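You operate a simulated robot arm through the tools that you are given. There is no shell and no other tool.

You run a simulated robot arm. Do the job below in one go: nothing can be reset, and whatever is moved stays where it is left.

## Task
Tidy up at the setting bench top. At the end: the blue roller shell is on the spares rack top board; one of the grey crowns from the setting bench top is on the spares rack top board; the green width block from the setting bench top is on the spares rack top board; the yellow width block from the setting bench top is on the spares rack top board; whatever was shut is shut again. Leave all else as you found it, and nothing knocked over. Set down upright: blue roller shell.
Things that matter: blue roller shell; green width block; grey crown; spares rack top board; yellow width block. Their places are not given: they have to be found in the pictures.

Only the result counts: the job must be done as asked and must still hold three seconds after the hand-in. Knocking over, shifting, dropping, spilling or breaking anything else fails it.

## Robot
A 6-joint arm with a two-finger gripper, fixed in place. Base frame: the origin is on the floor under the middle of its stand, x ahead of it, y to its left, z up. Lengths are in mm, angles in degrees, forces in N, time in s.
It reaches about 1572 mm from its shoulder. Its first joint turns from -166.0 to 166.0 degrees. Payload 2.45 kg.
Tool frame: the origin (TCP) lies between the finger pads and is the grasp point; the fingertips stand 20 mm ahead of it; z points along the fingers, y is the line along which they close. The gripper opens to 140 mm; its body begins 168 mm behind the TCP.
Orientation is that of the tool frame in the base frame, as [roll, pitch, yaw] about the fixed x, y, z axes, in that order (R = Rz(yaw) Ry(pitch) Rx(roll)). With the fingers straight down and closing along the base's y, the tool's x points along the base's -x, its y along +y and its z along -z.

## Interface
- The arm moves only by the tool arm_command. Its argument "plan" is a list of rows, each a list of 3 entries, a list of its own where there are three numbers: the turn, a rotation vector about the base's x, y, z in units of 45 degrees (1.0 is 45 degrees), then the shift along the base's x, y, z in units of 500 mm (1.0 is 500 mm), then the finger opening in mm, from 0 to 140. In form: [[[ax, ay, az], [dx, dy, dz], fingers], ...]. A call has 1 to 20 rows; each row is the pose to reach, as a shift and turn from the pose commanded when the call began. A call with a number of a shift or a turn outside -1 to 1 is refused whole. Rows are played at 5 a second. More than 50 mm and 8.6 degrees between two rows, or a gripper value outside its range, and nothing of the call is played. A pose out of reach is approached as far as the arm can. The call stops where the force on the tool passes 40 N (or 10 N more than at its start, if that is more) or the arm is blocked; 0.2 s more then pass. The fingers move at their own pace (about 45 mm/s each) and stop on an object; they squeeze with about 45 N. The grip force told is the motor's: it shows also when the fingers shut on nothing. Time passes only in rows, and 0.2 s behind the last, so rows that repeat a pose let the fingers close. It gives the time, the measured TCP pose, the force on the tool (base axes), the opening and the grip force at its end, in the units of the frame above (readings bear some noise), with the torque about the TCP (base axes, N m) and any sound that the robot's microphone picked up.
- Cameras (640 x 400 px; columns grow to the right, rows downward): "scene" is fixed at [220.3, -498.6, 1604.3]; the picture's right is [0.91, -0.40, 0.00], its down [-0.19, -0.44, -0.88] and it looks along [0.35, 0.80, -0.48] (base axes); focal length 319 px, centre (320, 200). "wrist" rides on the gripper at [78, 11, -209] in the tool frame; the picture's right is [-0.14, 0.99, 0.00], its down [-0.92, -0.13, -0.37] and it looks along [-0.36, -0.05, 0.93] (tool axes); focal length 280 px, centre (320, 200).
- snapshot(camera): a new picture of that camera. The clock stands still meanwhile.
- locate(camera, pixels): for up to 12 pixels [column, row] of the newest picture of that camera ("zoom" is the newest enlarged one), the place [x, y, z] in the base frame of the surface seen there, good to about 3 mm. The clock stands still meanwhile.
- enlarge(camera, box): a new picture of the part [left, top, right, bottom] of that camera's present view, enlarged. The clock stands still meanwhile.
- finish_job(): hands the job in; it is judged then, once.

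Unless the task says otherwise, let go and move clear before handing in.

The tools are called after "Call:" as name(argument=value, ...) on one line, values as JSON. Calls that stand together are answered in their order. arm_command: Moves the arm, as the interface text tells. Its arguments: {"type":"object","properties":{"plan":{"type":"array","items":{"type":"array"}}},"required":["plan"]} The other tools are called the same way: snapshot (camera) takes a picture; locate (camera, pixels) gives the place of the surface under pixels of a picture; enlarge (camera, box) takes an enlarged picture of a part of a camera's view; finish_job () hands the job in.

At the start:

```text
time: 0.0
tcp_pos: [519.3, 221.9, 1440.6]
tool_rot: [179.9, 0.1, 179.9]
contact_force: [0.1, -0.6, -0.3]
wrist_torque: [0.02, 0.03, 0.01]
grip_width: 140.0
gripper_force: 0.0
```

scene: 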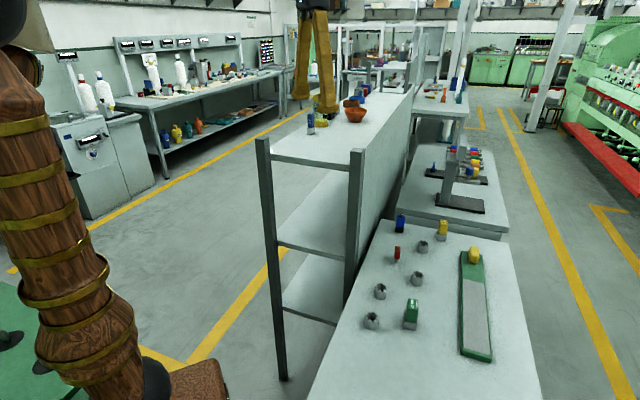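
wrist: 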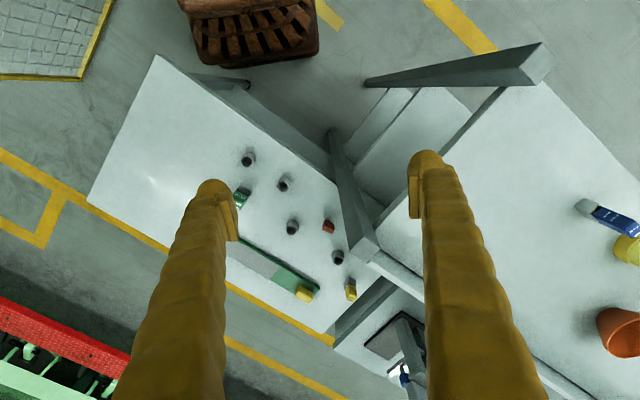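

The scene picture shows the setting bench (lower right) with grey crowns, a green block near (411,313), a yellow block near (443,230), a blue object near (400,222), and a rack with a top board near (340,130). I'll enlarge these areas to see details.

Call:
enlarge(camera="scene", box=[340, 200, 540, 370])

Call:
enlarge(camera="wrist", box=[80, 50, 400, 340])

```text
2.35 times, centred on (440, 285) of scene
```

zoom: 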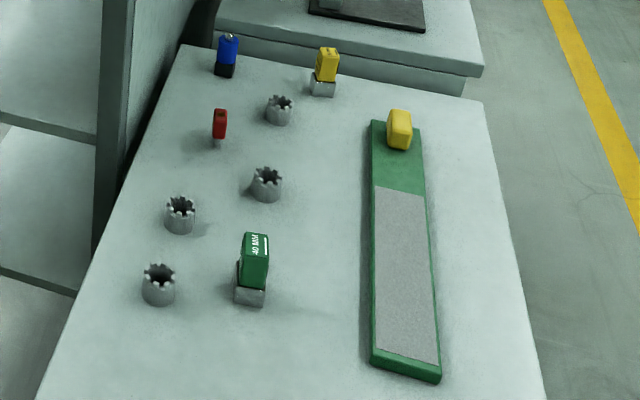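

```text
1.38 times, centred on (240, 195) of wrist
```

zoom: 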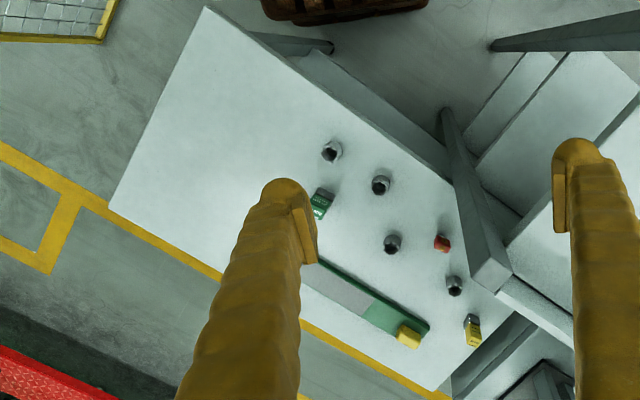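

The bench holds four grey crowns, a red, a green and a yellow block, and a blue-black item at (400,222); the rack top holds several things. I'll enlarge the rack and surrounding areas.

Call:
enlarge(camera="scene", box=[250, 70, 430, 180])

Call:
enlarge(camera="scene", box=[370, 200, 470, 270])

Call:
enlarge(camera="wrist", box=[480, 150, 640, 400])

Call:
enlarge(camera="scene", box=[370, 60, 530, 240])

```text
3.56 times, centred on (340, 125) of scene
```

zoom: 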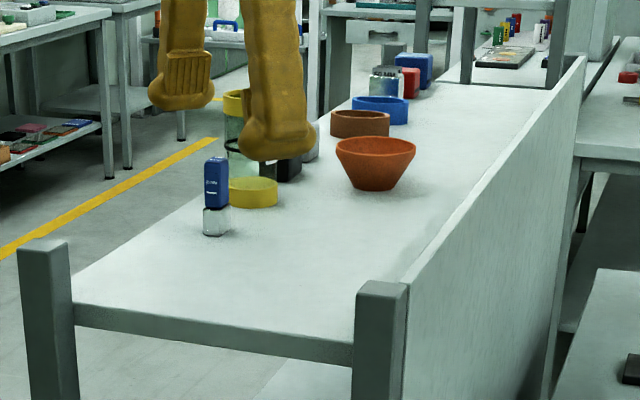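

```text
5.71 times, centred on (420, 235) of scene
```

zoom: 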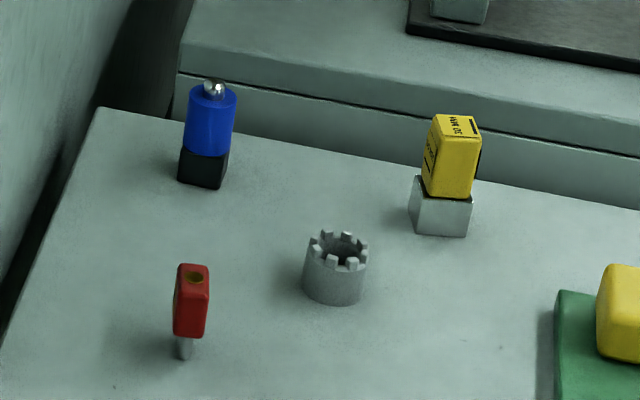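

```text
1.60 times, centred on (560, 275) of wrist
```

zoom: 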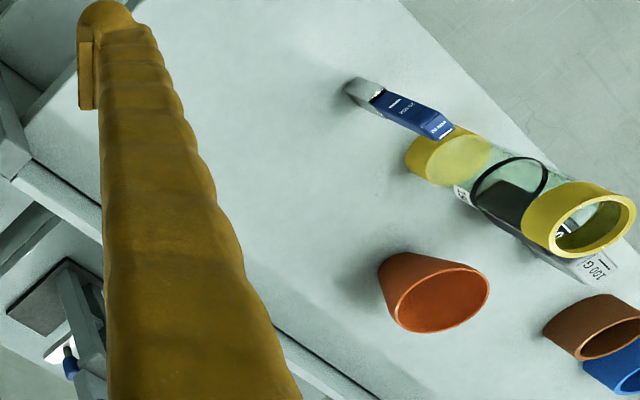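

```text
2.22 times, centred on (450, 150) of scene
```

zoom: 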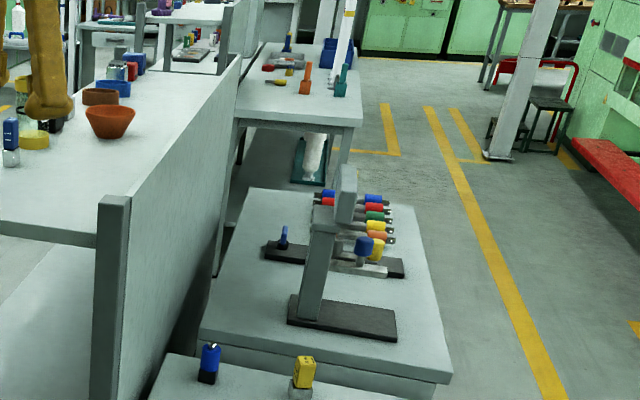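

The blue item at (400,222) appears to be a blue sleeve on a black square base with a pin. I'll measure the positions of these items on the bench and rack.

Call:
enlarge(camera="scene", box=[340, 200, 540, 370])

Call:
locate(camera="zoom", pixels=[[228, 48], [224, 72], [327, 50], [322, 90], [256, 236], [250, 298], [281, 118], [267, 195], [180, 225], [159, 298], [221, 113], [320, 200]])

Call:
locate(camera="scene", pixels=[[310, 120], [310, 133], [300, 155], [345, 150], [355, 158], [262, 142], [370, 120], [330, 140], [400, 95], [335, 160], [355, 120], [390, 135]])

```text
2.35 times, centred on (440, 285) of scene
```

zoom: 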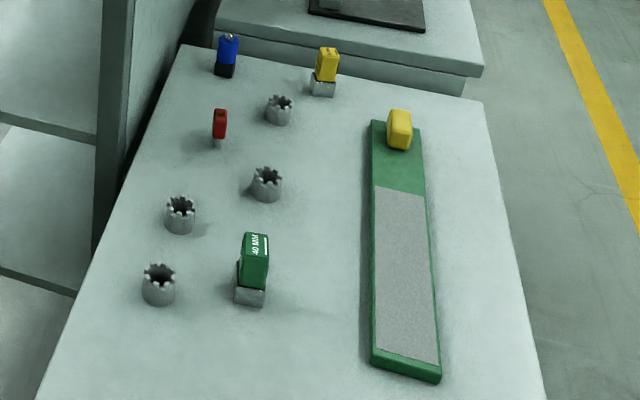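

```text
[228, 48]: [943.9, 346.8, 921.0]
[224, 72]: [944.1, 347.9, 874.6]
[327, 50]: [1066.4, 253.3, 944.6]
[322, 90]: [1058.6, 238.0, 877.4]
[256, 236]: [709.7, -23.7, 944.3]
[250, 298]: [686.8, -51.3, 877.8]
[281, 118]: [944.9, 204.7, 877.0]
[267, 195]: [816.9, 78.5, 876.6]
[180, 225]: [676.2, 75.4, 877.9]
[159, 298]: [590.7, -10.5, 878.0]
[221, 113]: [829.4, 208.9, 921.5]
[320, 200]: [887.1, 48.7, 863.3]
```

```text
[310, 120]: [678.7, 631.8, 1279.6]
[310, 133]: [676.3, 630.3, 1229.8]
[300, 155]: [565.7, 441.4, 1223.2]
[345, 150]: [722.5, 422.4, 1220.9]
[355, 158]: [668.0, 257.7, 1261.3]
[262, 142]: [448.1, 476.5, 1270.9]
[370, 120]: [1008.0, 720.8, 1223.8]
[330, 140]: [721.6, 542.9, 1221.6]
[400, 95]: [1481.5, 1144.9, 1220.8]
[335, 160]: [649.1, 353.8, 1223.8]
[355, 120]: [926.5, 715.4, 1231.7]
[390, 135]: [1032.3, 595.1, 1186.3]
```

The rack board is at about z 1222 and the bench at about z 862, both set at roughly 45° to the base axes. I'll move the open gripper over the bench at safe height for a better view.

Call:
arm_command(plan=[[[0, 0, 0], [0.06, -0.06, 0], 140], [[0, 0, 0], [0.12, -0.12, 0], 140], [[0, 0, 0], [0.18, -0.18, 0], 140], [[0, 0, 0], [0.24, -0.24, 0], 140], [[0, 0, 0], [0.3, -0.3, 0], 140], [[0, 0, 0], [0.3, -0.36, 0], 140]])

Call:
snapshot(camera="wrist")

Call:
snapshot(camera="scene")

```text
time: 1.4
tcp_pos: [672.3, 38.9, 1440.5]
tool_rot: [179.8, 0.1, 179.9]
contact_force: [0.1, -0.2, 0.1]
wrist_torque: [0.0, -0.07, 0.01]
grip_width: 140.0
gripper_force: 0.0
```

```text
taken
```

wrist: 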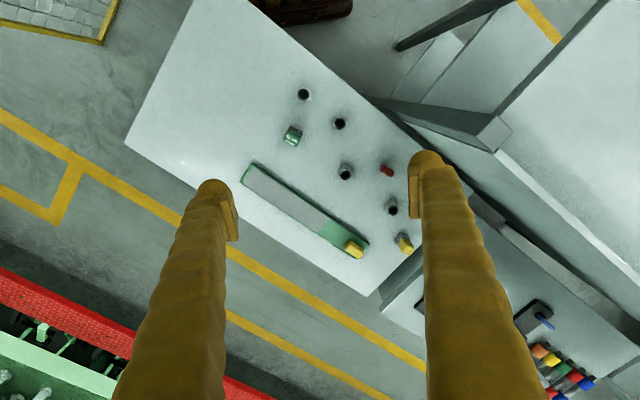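

```text
taken
```

scene: 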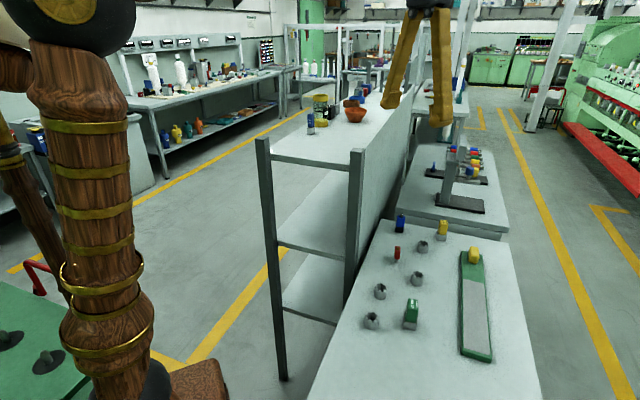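

From above, the crowns are at wrist pixels (303,95), (340,124), (345,172), (392,208), with the green block at (292,137) and yellow at (404,243); the blue shell is hidden behind the finger. I'll enlarge this view and the rack.

Call:
enlarge(camera="wrist", box=[260, 70, 430, 270])

Call:
enlarge(camera="scene", box=[250, 70, 430, 180])

```text
2.00 times, centred on (345, 170) of wrist
```

zoom: 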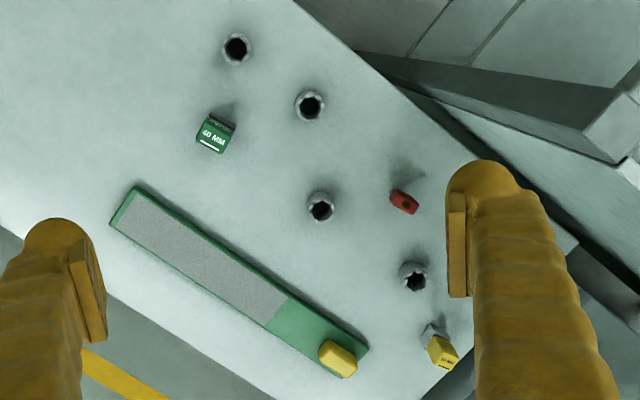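

```text
3.56 times, centred on (340, 125) of scene
```

zoom: 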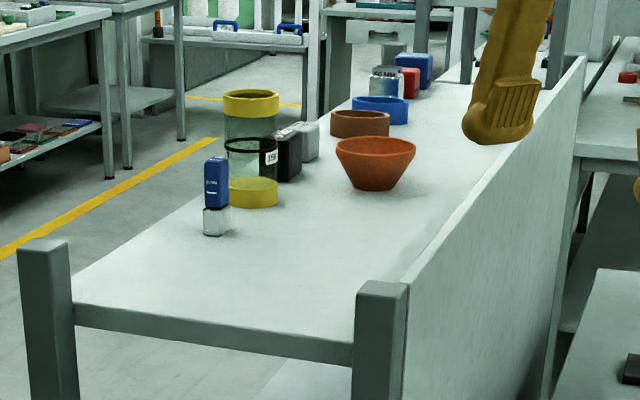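

The rack's near half is free. I'll measure edges and object corners in the wrist view to get positions and orientations.

Call:
enlarge(camera="wrist", box=[270, 80, 350, 150])

Call:
locate(camera="wrist", pixels=[[260, 20], [300, 42], [350, 90], [390, 125], [240, 180], [260, 165], [367, 243], [300, 60], [320, 170], [304, 105], [341, 134], [346, 180]])

```text
5.71 times, centred on (310, 115) of wrist
```

zoom: 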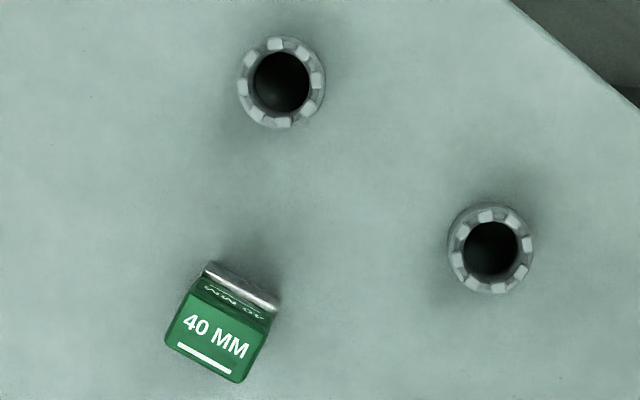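

```text
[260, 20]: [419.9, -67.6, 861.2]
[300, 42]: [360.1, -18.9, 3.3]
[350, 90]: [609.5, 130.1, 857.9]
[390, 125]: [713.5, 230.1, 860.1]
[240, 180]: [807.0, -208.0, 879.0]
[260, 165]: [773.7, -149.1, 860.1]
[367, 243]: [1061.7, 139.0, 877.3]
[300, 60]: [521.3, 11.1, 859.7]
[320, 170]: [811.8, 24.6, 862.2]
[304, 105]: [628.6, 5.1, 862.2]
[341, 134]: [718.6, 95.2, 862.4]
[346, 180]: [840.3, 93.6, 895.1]
```

Now I'll measure the green block's corners and crown rims in this enlarged view.

Call:
locate(camera="zoom", pixels=[[193, 290], [266, 318], [172, 342], [238, 376], [215, 325], [210, 272], [272, 303], [276, 42], [282, 123], [243, 87], [317, 80], [490, 218]])

Call:
enlarge(camera="wrist", box=[320, 145, 420, 260])

```text
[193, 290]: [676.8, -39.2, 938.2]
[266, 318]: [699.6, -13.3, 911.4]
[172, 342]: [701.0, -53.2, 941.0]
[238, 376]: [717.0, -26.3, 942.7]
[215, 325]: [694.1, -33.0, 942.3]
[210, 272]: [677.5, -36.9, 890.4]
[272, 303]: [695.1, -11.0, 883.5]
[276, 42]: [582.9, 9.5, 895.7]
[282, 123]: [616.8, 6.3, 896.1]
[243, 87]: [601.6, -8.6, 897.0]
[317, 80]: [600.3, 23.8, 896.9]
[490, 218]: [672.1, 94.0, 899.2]
```

```text
3.48 times, centred on (370, 202) of wrist
```

zoom: 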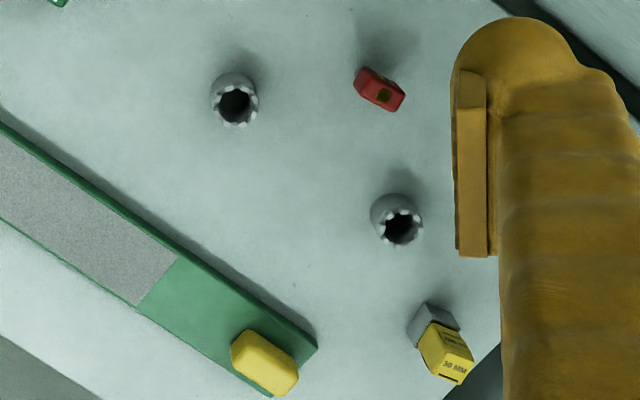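

I'd like to understand where the arm's links are relative to the rack, so I'll locate some arm points in the scene, plus the yellow block, crowns and red item in the enlarged wrist view.

Call:
locate(camera="scene", pixels=[[65, 12], [100, 200], [105, 330], [75, 100], [15, 165], [8, 70], [430, 8], [5, 25], [200, 380], [155, 380], [440, 100], [395, 90]])

Call:
locate(camera="zoom", pixels=[[430, 330], [463, 350], [431, 372], [460, 383], [448, 358], [432, 305], [410, 335], [458, 325], [402, 222], [376, 90], [232, 100], [398, 205]])

```text
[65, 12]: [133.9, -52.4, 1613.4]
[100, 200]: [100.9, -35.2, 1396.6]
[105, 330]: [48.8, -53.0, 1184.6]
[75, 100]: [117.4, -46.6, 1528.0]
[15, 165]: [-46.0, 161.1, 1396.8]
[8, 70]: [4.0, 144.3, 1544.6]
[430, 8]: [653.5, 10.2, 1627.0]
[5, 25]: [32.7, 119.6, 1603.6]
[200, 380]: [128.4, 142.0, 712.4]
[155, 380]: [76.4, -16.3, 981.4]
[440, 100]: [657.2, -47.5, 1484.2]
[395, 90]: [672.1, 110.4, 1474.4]
```

```text
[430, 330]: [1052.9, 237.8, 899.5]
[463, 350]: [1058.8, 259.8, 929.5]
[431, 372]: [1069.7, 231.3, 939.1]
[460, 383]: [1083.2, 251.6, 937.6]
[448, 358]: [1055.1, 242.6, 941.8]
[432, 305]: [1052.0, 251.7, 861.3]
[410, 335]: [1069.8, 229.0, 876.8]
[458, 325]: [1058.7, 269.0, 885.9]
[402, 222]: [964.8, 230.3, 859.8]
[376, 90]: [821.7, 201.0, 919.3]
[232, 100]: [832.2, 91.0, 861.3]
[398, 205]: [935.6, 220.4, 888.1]
```

The forearm comes down from high above, so the bench side next to the rack should be reachable from above. I'll move to look straight at the blue shell and yellow block.

Call:
arm_command(plan=[[[0, 0, 0], [0.043, 0.07, 0], 140], [[0, 0, 0], [0.085, 0.14, 0], 140], [[0, 0, 0], [0.128, 0.21, 0], 140], [[0, 0, 0], [0.171, 0.281, 0], 140], [[0, 0, 0], [0.213, 0.351, 0], 140], [[0, 0, 0], [0.256, 0.42, 0], 140]])

Call:
snapshot(camera="wrist")

Call:
snapshot(camera="scene")

```text
time: 2.8
tcp_pos: [797.7, 251.2, 1442.0]
tool_rot: [179.8, 0.1, 179.9]
contact_force: [-0.3, 0.1, 0.6]
wrist_torque: [0.02, -0.07, -0.03]
grip_width: 140.1
gripper_force: 0.0
```

```text
taken
```

wrist: 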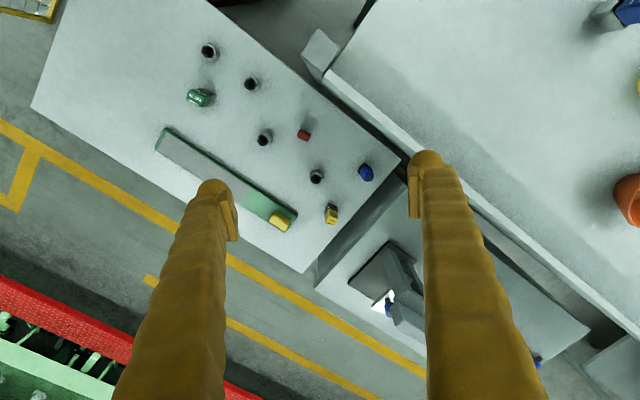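

```text
taken
```

scene: 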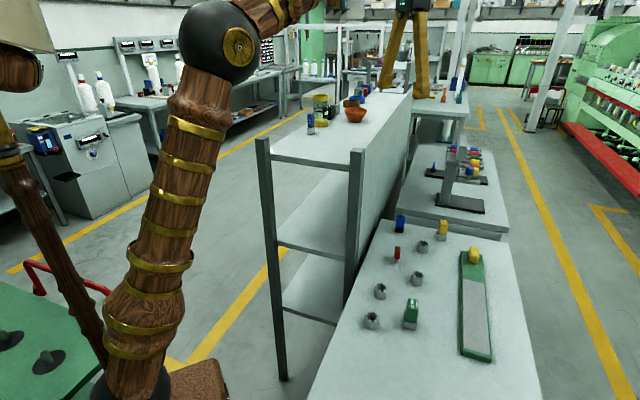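

The shell is at wrist (366,172), close to the bench's far corner beside the rack; the yellow block is at (331,214). I'll enlarge and locate them.

Call:
enlarge(camera="wrist", box=[290, 120, 400, 240])

Call:
locate(camera="wrist", pixels=[[366, 172], [331, 214], [398, 163], [330, 95], [330, 75], [420, 140], [318, 50], [352, 76], [600, 290], [470, 130], [220, 105], [305, 270]])

```text
3.33 times, centred on (345, 180) of wrist
```

zoom: 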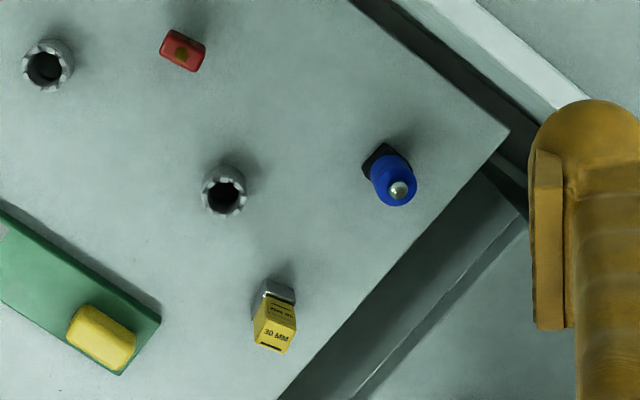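

```text
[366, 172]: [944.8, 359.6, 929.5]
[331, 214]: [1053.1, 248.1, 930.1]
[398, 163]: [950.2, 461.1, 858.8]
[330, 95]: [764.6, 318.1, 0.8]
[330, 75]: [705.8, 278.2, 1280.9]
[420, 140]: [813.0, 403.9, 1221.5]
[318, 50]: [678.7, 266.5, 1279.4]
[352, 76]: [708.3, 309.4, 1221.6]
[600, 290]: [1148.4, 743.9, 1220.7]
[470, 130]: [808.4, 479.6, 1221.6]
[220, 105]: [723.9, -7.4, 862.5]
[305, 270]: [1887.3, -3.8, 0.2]
```

I'll get the shell's and yellow block's exact geometry from this enlarged view, and look closer at the rack edge.

Call:
locate(camera="zoom", pixels=[[398, 190], [376, 190], [415, 180], [390, 205], [388, 160], [383, 148], [366, 175], [400, 155], [259, 322], [293, 329], [264, 347], [287, 353]])

Call:
enlarge(camera="wrist", box=[345, 150, 385, 190])

```text
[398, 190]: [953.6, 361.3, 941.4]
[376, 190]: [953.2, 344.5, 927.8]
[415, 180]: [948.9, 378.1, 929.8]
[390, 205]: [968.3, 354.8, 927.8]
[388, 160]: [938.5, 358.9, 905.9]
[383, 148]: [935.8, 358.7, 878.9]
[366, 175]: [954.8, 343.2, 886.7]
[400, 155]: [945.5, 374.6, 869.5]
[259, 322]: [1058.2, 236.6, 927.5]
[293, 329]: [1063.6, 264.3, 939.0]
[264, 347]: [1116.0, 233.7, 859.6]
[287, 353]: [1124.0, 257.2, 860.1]
```

```text
10.00 times, centred on (365, 170) of wrist
```

zoom: 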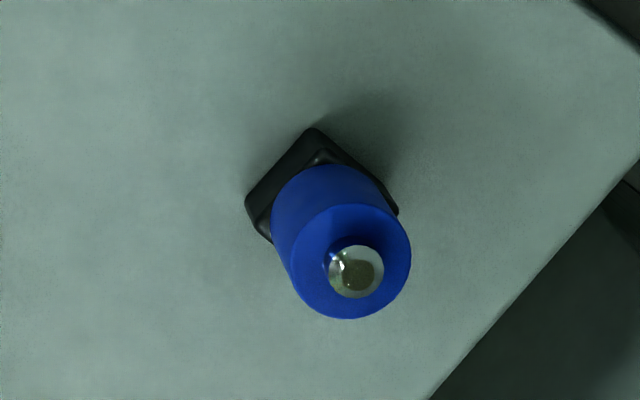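

The zoom clearly shows a blue tube slipped over a metal pin on a black square base. I'll locate its rim points for the exact centre and height.

Call:
locate(camera="zoom", pixels=[[298, 265], [404, 258], [350, 210], [350, 313], [360, 275], [350, 225], [320, 300], [390, 225], [300, 180], [310, 135], [252, 200], [320, 185]])

Call:
enlarge(camera="wrist", box=[300, 180, 360, 240])

```text
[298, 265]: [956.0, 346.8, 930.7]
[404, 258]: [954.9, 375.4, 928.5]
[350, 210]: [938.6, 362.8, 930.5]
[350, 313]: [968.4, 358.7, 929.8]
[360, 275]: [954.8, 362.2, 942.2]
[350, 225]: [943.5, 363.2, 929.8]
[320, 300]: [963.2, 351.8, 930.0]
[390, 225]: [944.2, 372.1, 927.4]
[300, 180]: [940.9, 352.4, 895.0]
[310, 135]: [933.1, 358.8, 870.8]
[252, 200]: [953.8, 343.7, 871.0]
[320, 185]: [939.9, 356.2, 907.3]
```

```text
6.67 times, centred on (330, 210) of wrist
```

zoom: 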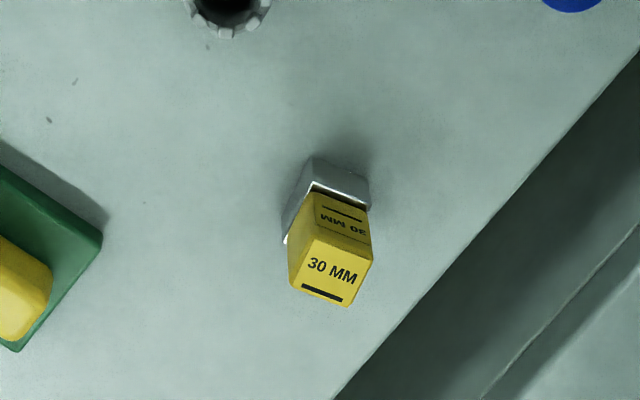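

Shell: centre about (953.5, 361), top z 930, pin top about 943. Now the yellow block's corners.

Call:
locate(camera="zoom", pixels=[[314, 243], [368, 263], [349, 300], [295, 285], [330, 270], [314, 162], [366, 180], [288, 236], [318, 200], [366, 215], [340, 180], [300, 200]])

Call:
enlarge(camera="scene", box=[395, 290, 425, 335])

Call:
enlarge(camera="scene", box=[385, 205, 455, 250])

```text
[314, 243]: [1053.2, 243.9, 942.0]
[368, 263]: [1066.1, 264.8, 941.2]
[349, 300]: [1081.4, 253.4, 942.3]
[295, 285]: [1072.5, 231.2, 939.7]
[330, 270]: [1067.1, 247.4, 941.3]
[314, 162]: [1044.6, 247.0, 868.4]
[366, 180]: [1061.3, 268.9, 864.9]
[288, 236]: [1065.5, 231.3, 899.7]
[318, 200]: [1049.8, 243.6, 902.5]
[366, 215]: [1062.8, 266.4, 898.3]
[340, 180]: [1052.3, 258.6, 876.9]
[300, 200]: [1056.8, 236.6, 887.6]
```

```text
8.89 times, centred on (410, 312) of scene
```

zoom: 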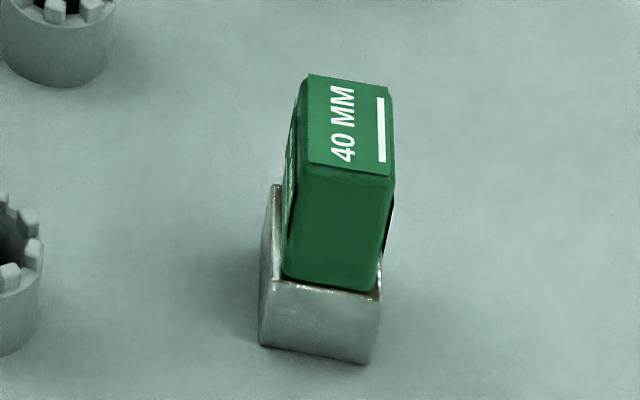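

```text
8.89 times, centred on (420, 228) of scene
```

zoom: 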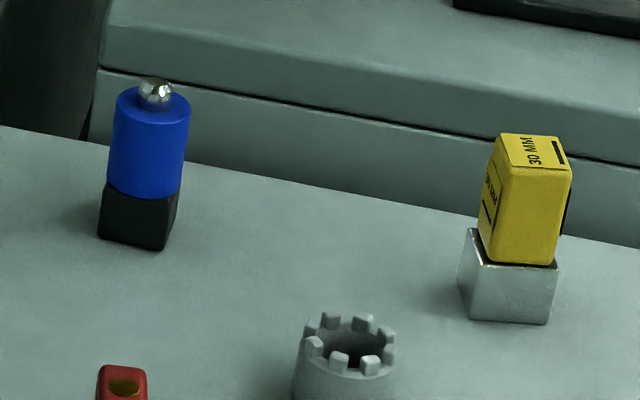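

Locating heights on this scene zoom: shell bottom/base top and block base edges.

Call:
locate(camera="zoom", pixels=[[145, 188], [140, 204], [135, 240], [100, 195], [168, 208], [164, 245], [520, 258], [515, 272], [508, 315], [465, 285], [490, 180], [535, 200]])

Call:
enlarge(camera="scene", box=[395, 290, 425, 335])

```text
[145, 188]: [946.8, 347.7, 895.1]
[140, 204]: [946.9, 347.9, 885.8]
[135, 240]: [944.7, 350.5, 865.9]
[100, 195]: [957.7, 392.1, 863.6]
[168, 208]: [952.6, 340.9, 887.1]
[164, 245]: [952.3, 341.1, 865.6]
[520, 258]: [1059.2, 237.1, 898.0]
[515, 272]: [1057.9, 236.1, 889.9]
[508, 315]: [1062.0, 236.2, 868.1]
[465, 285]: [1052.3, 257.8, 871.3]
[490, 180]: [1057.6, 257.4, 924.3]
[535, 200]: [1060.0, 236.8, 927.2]
```

```text
8.89 times, centred on (410, 312) of scene
```

zoom: 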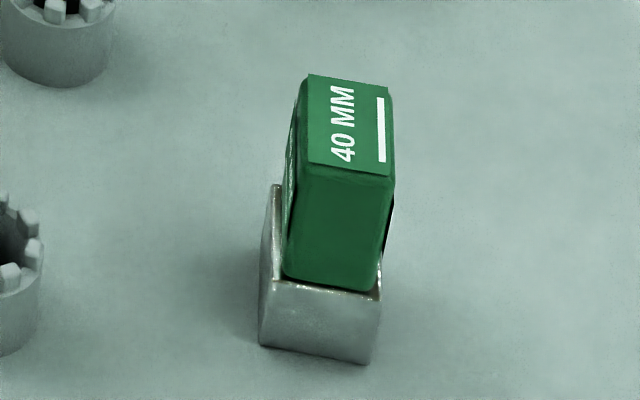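

Shell bottom is about z 889. Now the green block details.

Call:
locate(camera="zoom", pixels=[[265, 335], [365, 355], [272, 200], [330, 280], [330, 300], [340, 265], [300, 220], [310, 160], [385, 170], [385, 90], [312, 80], [345, 120]])

```text
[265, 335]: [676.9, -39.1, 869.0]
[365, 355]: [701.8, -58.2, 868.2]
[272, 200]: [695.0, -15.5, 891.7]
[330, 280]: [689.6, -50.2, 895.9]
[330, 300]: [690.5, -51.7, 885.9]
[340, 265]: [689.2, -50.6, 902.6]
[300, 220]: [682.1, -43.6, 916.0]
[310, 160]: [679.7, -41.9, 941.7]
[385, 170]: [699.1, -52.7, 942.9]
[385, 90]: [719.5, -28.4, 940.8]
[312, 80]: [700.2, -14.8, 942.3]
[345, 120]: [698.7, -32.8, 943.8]
```

The green block's handle is centred near (699,-34), top z 942, yawed about 55°. I'll move above it, turning the tool by -35°, and descend to about z 1020 for a close look.

Call:
arm_command(plan=[[[0, 0, -0.111], [-0.028, -0.081, 0], 100], [[0, 0, -0.222], [-0.057, -0.163, 0], 90], [[0, 0, -0.333], [-0.085, -0.244, 0], 80], [[0, 0, -0.444], [-0.114, -0.325, 0], 80], [[0, 0, -0.556], [-0.142, -0.406, 0], 80], [[0, 0, -0.667], [-0.171, -0.488, 0], 80], [[0, 0, -0.778], [-0.199, -0.569, 0], 80], [[0, 0, -0.778], [-0.199, -0.569, -0.1], 80], [[0, 0, -0.778], [-0.199, -0.569, -0.2], 80], [[0, 0, -0.778], [-0.199, -0.569, -0.3], 80], [[0, 0, -0.778], [-0.199, -0.569, -0.4], 80], [[0, 0, -0.778], [-0.199, -0.569, -0.5], 80], [[0, 0, -0.778], [-0.199, -0.569, -0.6], 80], [[0, 0, -0.778], [-0.199, -0.569, -0.7], 80], [[0, 0, -0.778], [-0.199, -0.569, -0.8], 80], [[0, 0, -0.778], [-0.199, -0.569, -0.84], 80]])

Call:
snapshot(camera="wrist")

Call:
snapshot(camera="scene")

```text
time: 6.2
tcp_pos: [699.3, -34.2, 1020.4]
tool_rot: [180.0, 0.1, 144.9]
contact_force: [0.1, -0.4, -0.2]
wrist_torque: [-0.02, 0.01, 0.01]
grip_width: 79.7
gripper_force: 0.0
```

```text
taken
```

wrist: 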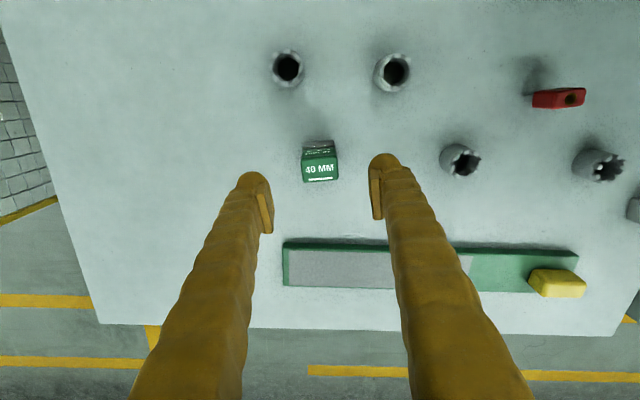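

```text
taken
```

scene: 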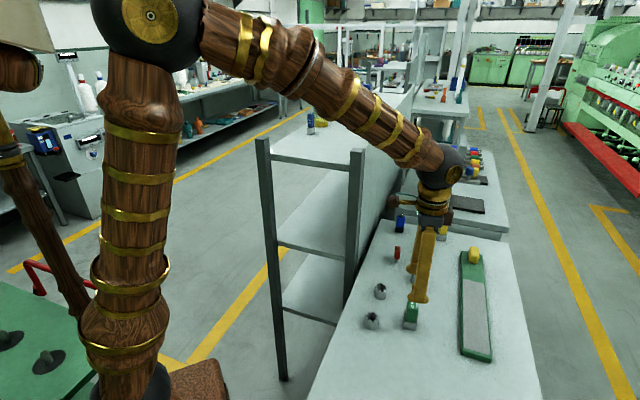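

The tool is at (699.3,-34.2,1020) and the block at wrist (320,165) sits between the fingers. I'll zoom to check the yaw alignment and locate arm points for clearance knowledge.

Call:
enlarge(camera="wrist", box=[280, 130, 360, 195])

Call:
locate(camera="scene", pixels=[[453, 160], [440, 190], [435, 215], [420, 150], [330, 95], [260, 45], [150, 12], [400, 202], [425, 260], [440, 235]])

```text
6.15 times, centred on (320, 162) of wrist
```

zoom: 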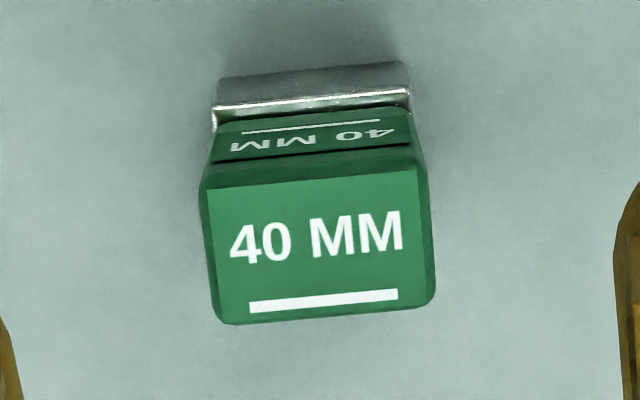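

```text
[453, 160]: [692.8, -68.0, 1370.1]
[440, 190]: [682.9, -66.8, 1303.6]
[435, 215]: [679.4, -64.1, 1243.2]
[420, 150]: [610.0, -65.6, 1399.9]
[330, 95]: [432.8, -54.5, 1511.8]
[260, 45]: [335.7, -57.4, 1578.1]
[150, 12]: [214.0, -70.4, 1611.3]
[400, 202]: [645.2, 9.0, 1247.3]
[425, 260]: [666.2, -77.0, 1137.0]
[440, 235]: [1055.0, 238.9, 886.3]
```

The forearm clears nicely and the wrist ball sits about 350 mm above the TCP. I'll verify the green block's centre in this zoom before descending.

Call:
locate(camera="zoom", pixels=[[212, 192], [412, 172], [428, 298], [224, 316], [320, 245], [222, 82], [402, 70], [220, 100], [405, 90]])

```text
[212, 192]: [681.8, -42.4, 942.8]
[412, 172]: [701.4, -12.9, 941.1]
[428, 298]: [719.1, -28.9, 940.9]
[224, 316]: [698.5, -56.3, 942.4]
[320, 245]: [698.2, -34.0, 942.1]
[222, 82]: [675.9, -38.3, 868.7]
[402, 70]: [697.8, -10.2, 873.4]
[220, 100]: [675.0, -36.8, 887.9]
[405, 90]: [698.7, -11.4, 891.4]
```

Block centre is (700,-35), yaw 55°, matching the tool. I'll descend to z 922 (fingertips above the steel base at ~893) and close.

Call:
arm_command(plan=[[[0, 0, 0], [0.001, -0.002, -0.08], 80], [[0, 0, 0], [0.001, -0.002, -0.15], 80], [[0, 0, 0], [0.001, -0.002, -0.197], 80], [[0, 0, 0], [0.001, -0.002, -0.197], 60], [[0, 0, 0], [0.001, -0.002, -0.197], 40], [[0, 0, 0], [0.001, -0.002, -0.197], 20], [[0, 0, 0], [0.001, -0.002, -0.197], 10], [[0, 0, 0], [0.001, -0.002, -0.197], 10], [[0, 0, 0], [0.001, -0.002, -0.197], 10]])

Call:
snapshot(camera="wrist")

```text
time: 8.2
tcp_pos: [699.1, -32.9, 921.6]
tool_rot: [179.9, 0.1, 144.9]
contact_force: [0.1, -0.3, 0.3]
wrist_torque: [-0.02, -0.03, -0.01]
grip_width: 38.7
gripper_force: 45.1
```

```text
taken
```

wrist: 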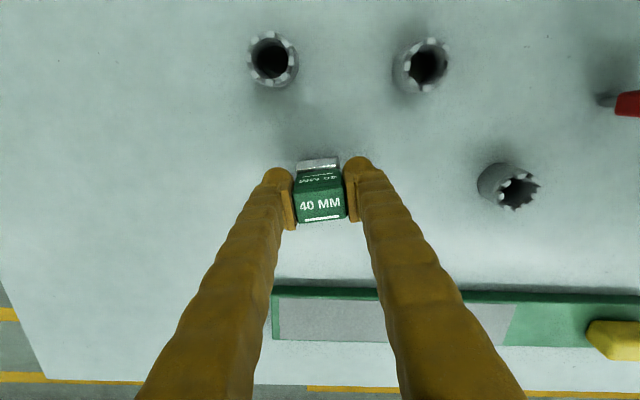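

The fingers hold the green handle at 38.7 mm with 45 N. I'll lift 100 mm and check that the steel base comes along.

Call:
arm_command(plan=[[[0, 0, 0], [0, 0, 0.02], 10], [[0, 0, 0], [0, 0, 0.08], 10], [[0, 0, 0], [0, 0, 0.15], 10], [[0, 0, 0], [0, 0, 0.2], 10]])

Call:
snapshot(camera="wrist")

Call:
enlarge(camera="scene", box=[340, 180, 500, 340])

```text
time: 9.2
tcp_pos: [699.9, -34.4, 1022.0]
tool_rot: [179.9, 0.0, 144.9]
contact_force: [-0.6, -0.3, -1.6]
wrist_torque: [0.01, 0.04, 0.0]
grip_width: 38.5
gripper_force: 45.2
```

```text
taken
```

wrist: 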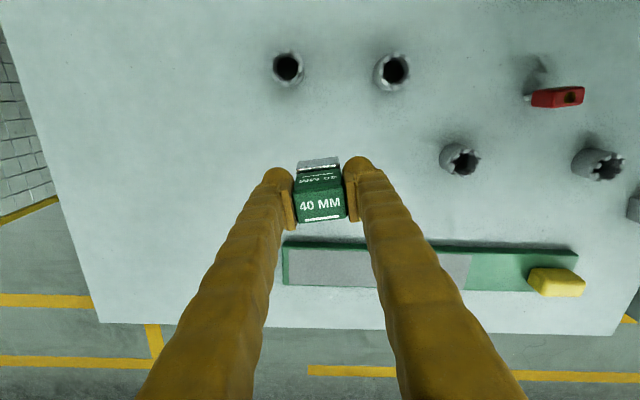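

```text
2.50 times, centred on (420, 260) of scene
```

zoom: 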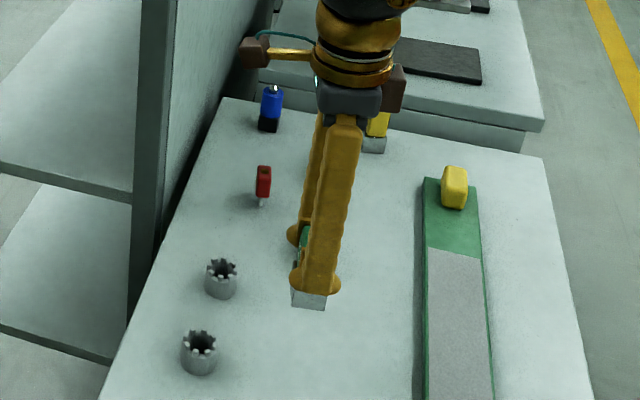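

The whole green block (steel base included) is lifted. I'll raise it to z 1360 and carry it toward the rack spot near (810,505), clear of the corner post.

Call:
arm_command(plan=[[[0, 0, 0], [0, 0, 0.0966], 10], [[0, 0, 0], [0, 0, 0.193], 10], [[0, 0, 0], [0, 0, 0.29], 10], [[0, 0, 0], [0, 0, 0.386], 10], [[0, 0, 0], [0, 0, 0.483], 10], [[0, 0, 0], [0, 0, 0.58], 10], [[0, 0, 0], [0, 0, 0.676], 10], [[0, 0, 0], [0.018, 0.089, 0.676], 10], [[0, 0, 0], [0.036, 0.178, 0.676], 10], [[0, 0, 0], [0.055, 0.267, 0.676], 10], [[0, 0, 0], [0.073, 0.356, 0.676], 10], [[0, 0, 0], [0.091, 0.445, 0.676], 10], [[0, 0, 0], [0.109, 0.535, 0.676], 10], [[0, 0, 0], [0.127, 0.624, 0.676], 10], [[0, 0, 0], [0.145, 0.713, 0.676], 10], [[0, 0, 0], [0.164, 0.802, 0.676], 10], [[0, 0, 0], [0.182, 0.891, 0.676], 10], [[0, 0, 0], [0.2, 0.98, 0.676], 10]])

Call:
snapshot(camera="wrist")

Call:
snapshot(camera="scene")

```text
time: 13.0
tcp_pos: [799.9, 456.5, 1361.4]
tool_rot: [179.8, 0.0, 145.0]
contact_force: [0.1, -0.1, -1.9]
wrist_torque: [0.07, -0.09, -0.01]
grip_width: 38.6
gripper_force: 44.9
```

```text
taken
```

wrist: 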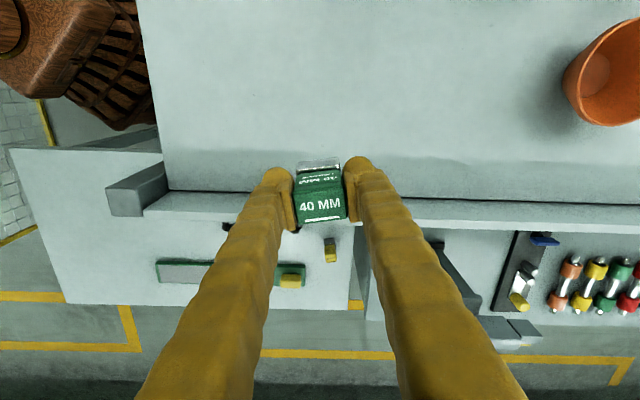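

```text
taken
```

scene: 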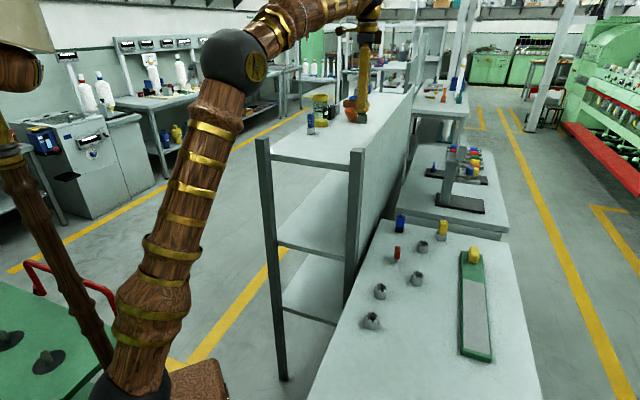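

The block is held above the rack's right part; the board is clear here. I'll check board height and edge positions near the set-down spot.

Call:
locate(camera="wrist", pixels=[[250, 170], [250, 188], [250, 200], [450, 150], [450, 197], [300, 100], [400, 100], [560, 90], [630, 60], [130, 190], [450, 215], [200, 60]])

Call:
locate(camera="scene", pixels=[[310, 115], [310, 133], [322, 116], [332, 110], [355, 122], [350, 105], [362, 100], [340, 160], [350, 168], [405, 95], [364, 98], [330, 140]])

```text
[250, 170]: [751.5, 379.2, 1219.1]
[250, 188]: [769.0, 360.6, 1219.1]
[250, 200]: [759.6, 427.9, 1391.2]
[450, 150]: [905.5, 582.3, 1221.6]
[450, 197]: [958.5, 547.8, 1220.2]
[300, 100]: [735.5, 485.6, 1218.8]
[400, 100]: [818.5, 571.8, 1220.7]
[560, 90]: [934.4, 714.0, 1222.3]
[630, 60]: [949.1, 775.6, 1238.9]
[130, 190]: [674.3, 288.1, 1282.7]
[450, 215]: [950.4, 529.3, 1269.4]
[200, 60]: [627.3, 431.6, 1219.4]
```

```text
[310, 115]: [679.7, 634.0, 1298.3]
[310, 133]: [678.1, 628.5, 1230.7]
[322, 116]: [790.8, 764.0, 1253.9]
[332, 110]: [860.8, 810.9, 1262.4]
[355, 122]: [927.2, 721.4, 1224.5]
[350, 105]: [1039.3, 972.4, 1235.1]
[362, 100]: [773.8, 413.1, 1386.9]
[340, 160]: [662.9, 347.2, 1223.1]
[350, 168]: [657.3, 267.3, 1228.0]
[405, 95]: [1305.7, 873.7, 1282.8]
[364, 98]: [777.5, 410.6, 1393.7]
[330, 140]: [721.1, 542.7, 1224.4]
```

The board is at about z 1220 with a raised side panel (top ~1282) at v≈300. I'll finish the lateral move to (810,505) and lower to just above contact.

Call:
arm_command(plan=[[[0, 0, 0], [0.01, 0.049, 0], 10], [[0, 0, 0], [0.02, 0.097, 0], 10], [[0, 0, 0], [0.02, 0.097, -0.06], 10], [[0, 0, 0], [0.02, 0.097, -0.12], 10], [[0, 0, 0], [0.02, 0.097, -0.154], 10], [[0, 0, 0], [0.02, 0.097, -0.154], 10]])

Call:
snapshot(camera="wrist")

Call:
enlarge(camera="scene", box=[300, 60, 440, 160])

```text
time: 14.4
tcp_pos: [809.6, 504.4, 1283.8]
tool_rot: [179.9, 0.1, 144.9]
contact_force: [0.0, 0.5, -1.3]
wrist_torque: [0.01, -0.02, 0.02]
grip_width: 38.5
gripper_force: 45.1
```

```text
taken
```

wrist: 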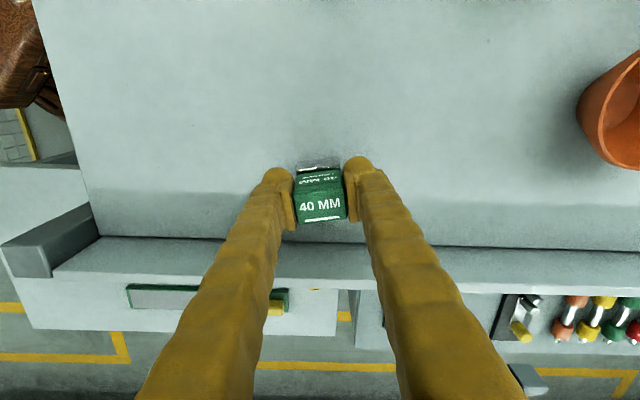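

```text
4.00 times, centred on (370, 110) of scene
```

zoom: 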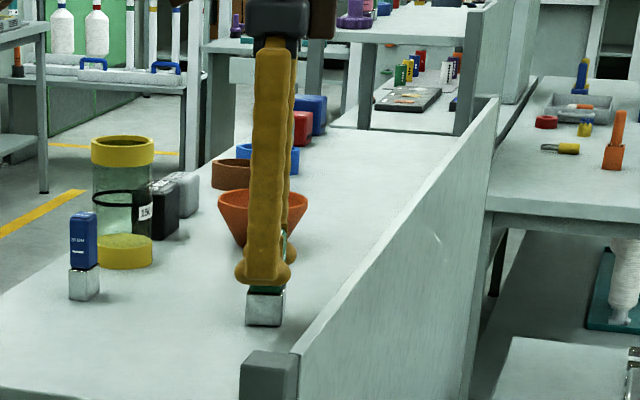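

No contact yet (force z −1.3 N is just the weight). I'll lower in 1 mm steps and watch the force.

Call:
arm_command(plan=[[[0, 0, 0], [0, 0, -0.002], 10], [[0, 0, 0], [0, 0, -0.004], 10], [[0, 0, 0], [0, 0, -0.004], 10]])

```text
time: 15.2
tcp_pos: [810.8, 505.8, 1280.6]
tool_rot: [179.9, 0.1, 144.8]
contact_force: [2.1, 2.5, 4.1]
wrist_torque: [0.01, -0.03, -0.01]
grip_width: 38.7
gripper_force: 45.2
```

Force rose to +4 N, so the block is touching the board. I'll open the fingers to release.

Call:
arm_command(plan=[[[0, 0, 0], [0, 0, 0], 45], [[0, 0, 0], [0, 0, 0], 60], [[0, 0, 0], [0, 0, 0], 75], [[0, 0, 0], [0, 0, 0], 80], [[0, 0, 0], [0, 0, 0], 80]])

Call:
snapshot(camera="wrist")

```text
time: 16.4
tcp_pos: [810.0, 503.6, 1280.4]
tool_rot: [179.8, 0.2, 144.9]
contact_force: [0.4, 0.6, 0.1]
wrist_torque: [0.01, -0.01, -0.01]
grip_width: 80.1
gripper_force: 0.1
```

```text
taken
```

wrist: 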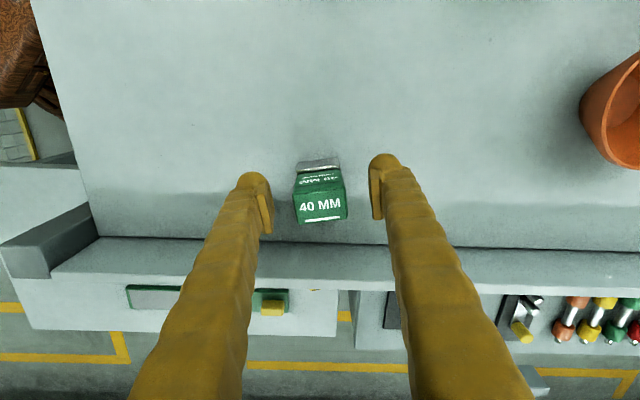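

The green block stands on the board. I'll rise, swing back over the bench, and descend to z 1060 near (850,200).

Call:
arm_command(plan=[[[0, 0, 0], [0, 0, 0.09], 80], [[0, 0, 0], [0, 0, 0.18], 80], [[0, 0, 0], [0.011, -0.087, 0.18], 80], [[0, 0, 0], [0.023, -0.174, 0.18], 80], [[0, 0, 0], [0.034, -0.261, 0.18], 80], [[0, 0, 0], [0.046, -0.347, 0.18], 80], [[0, 0, 0], [0.057, -0.434, 0.18], 80], [[0, 0, 0], [0.069, -0.521, 0.18], 80], [[0, 0, 0], [0.08, -0.608, 0.18], 80], [[0, 0, 0], [0.08, -0.608, 0.09], 80], [[0, 0, 0], [0.08, -0.608, 0.0], 80], [[0, 0, 0], [0.08, -0.608, -0.09], 80], [[0, 0, 0], [0.08, -0.608, -0.18], 80], [[0, 0, 0], [0.08, -0.608, -0.27], 80], [[0, 0, 0], [0.08, -0.608, -0.36], 80], [[0, 0, 0], [0.08, -0.608, -0.44], 80]])

Call:
snapshot(camera="wrist")

Call:
snapshot(camera="scene")

```text
time: 19.8
tcp_pos: [850.7, 199.7, 1061.4]
tool_rot: [179.9, 0.1, 145.0]
contact_force: [-0.7, -0.5, 0.2]
wrist_torque: [0.05, -0.01, -0.03]
grip_width: 80.1
gripper_force: 0.0
```

```text
taken
```

wrist: 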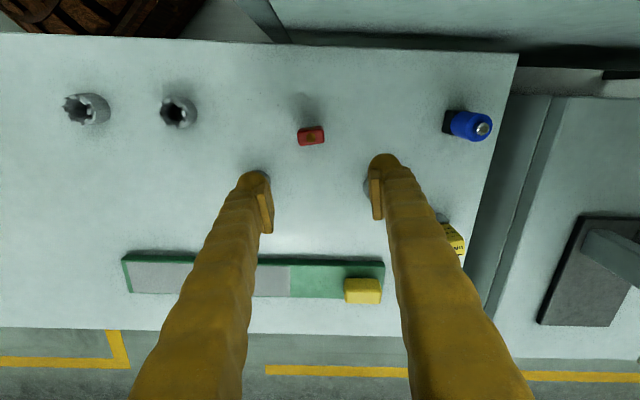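

```text
taken
```

scene: 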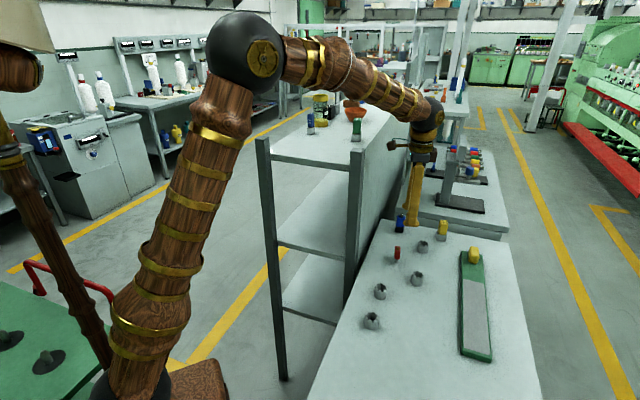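

The green block stands at scene (357,128). Next I'll move above the yellow block at z 1030.

Call:
arm_command(plan=[[[0, 0, 0], [0.087, 0.019, -0.012], 80], [[0, 0, 0], [0.174, 0.039, -0.025], 80], [[0, 0, 0], [0.261, 0.058, -0.037], 80], [[0, 0, 0], [0.348, 0.078, -0.05], 80], [[0, 0, 0], [0.435, 0.097, -0.062], 80], [[0, 0, 0], [0.435, 0.097, -0.062], 80]])

Call:
snapshot(camera="wrist")

Call:
enlarge(camera="wrist", box=[280, 130, 360, 195])

```text
time: 21.2
tcp_pos: [1067.6, 248.8, 1029.5]
tool_rot: [180.0, 0.1, 145.0]
contact_force: [0.1, 0.7, 0.4]
wrist_torque: [0.02, 0.0, 0.03]
grip_width: 79.9
gripper_force: 0.1
```

```text
taken
```

wrist: 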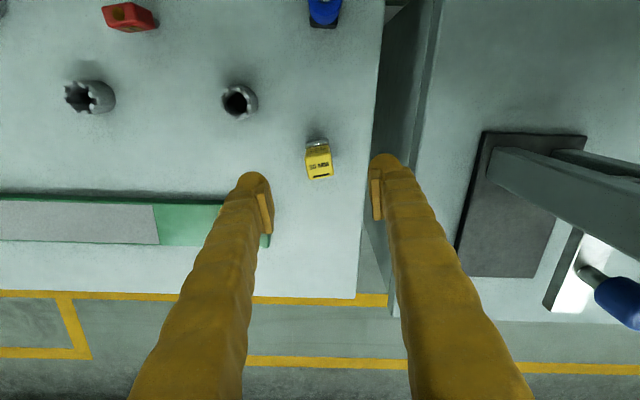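

```text
6.15 times, centred on (320, 162) of wrist
```

zoom: 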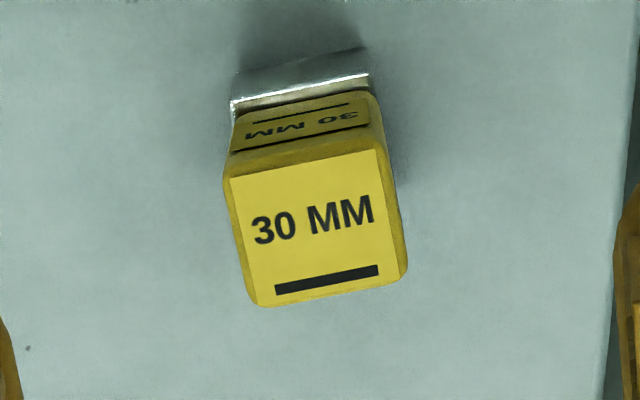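

The yellow block is aligned with the tool and centred. I'll check its corner positions and the nearby yellow knob on the green board for finger clearance.

Call:
locate(camera="zoom", pixels=[[232, 180], [380, 155], [402, 272], [258, 298], [315, 225], [240, 80], [365, 60]])

Call:
enlarge(camera="scene", box=[420, 200, 520, 290])

```text
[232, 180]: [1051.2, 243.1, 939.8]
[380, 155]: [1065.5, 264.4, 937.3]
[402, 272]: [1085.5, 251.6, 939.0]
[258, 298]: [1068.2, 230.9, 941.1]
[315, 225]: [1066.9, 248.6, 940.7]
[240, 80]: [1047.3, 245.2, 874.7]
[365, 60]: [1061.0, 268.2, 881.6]
```

```text
4.44 times, centred on (470, 245) of scene
```

zoom: 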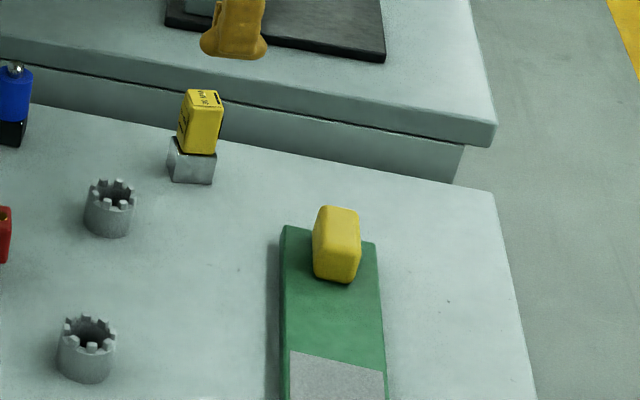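

Block centre (1067.6, 247.5). Now locate the knob and board corner.

Call:
locate(camera="zoom", pixels=[[340, 212], [335, 270], [318, 240], [357, 245], [285, 232], [374, 248], [325, 215], [110, 195], [110, 225]])

```text
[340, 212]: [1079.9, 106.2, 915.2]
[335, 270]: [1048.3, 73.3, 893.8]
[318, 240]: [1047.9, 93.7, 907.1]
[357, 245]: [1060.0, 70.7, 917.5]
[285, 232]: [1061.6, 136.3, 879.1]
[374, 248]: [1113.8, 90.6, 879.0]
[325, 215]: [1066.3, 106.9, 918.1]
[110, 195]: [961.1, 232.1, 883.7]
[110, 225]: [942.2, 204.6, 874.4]
```

The knob is more than 70 mm from the finger path. I'll descend on the yellow block to z 922 and close.

Call:
arm_command(plan=[[[0, 0, 0], [0, -0.002, -0.08], 70], [[0, 0, 0], [0, -0.002, -0.15], 70], [[0, 0, 0], [0, -0.002, -0.215], 70], [[0, 0, 0], [0, -0.002, -0.215], 50], [[0, 0, 0], [0, -0.002, -0.215], 35], [[0, 0, 0], [0, -0.002, -0.215], 20], [[0, 0, 0], [0, -0.002, -0.215], 10], [[0, 0, 0], [0, -0.002, -0.215], 10], [[0, 0, 0], [0, -0.002, -0.215], 10]])

Call:
snapshot(camera="wrist")

Call:
snapshot(camera="scene")

```text
time: 23.2
tcp_pos: [1069.2, 247.0, 921.8]
tool_rot: [179.9, 0.1, 145.0]
contact_force: [0.3, 0.1, -0.6]
wrist_torque: [-0.02, 0.02, -0.01]
grip_width: 28.5
gripper_force: 45.1
```

```text
taken
```

wrist: 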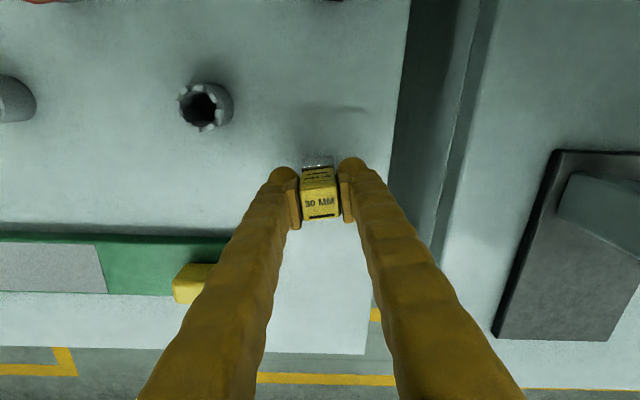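

```text
taken
```

scene: 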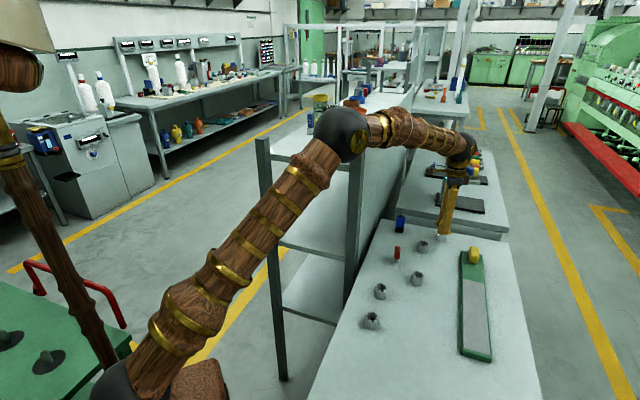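

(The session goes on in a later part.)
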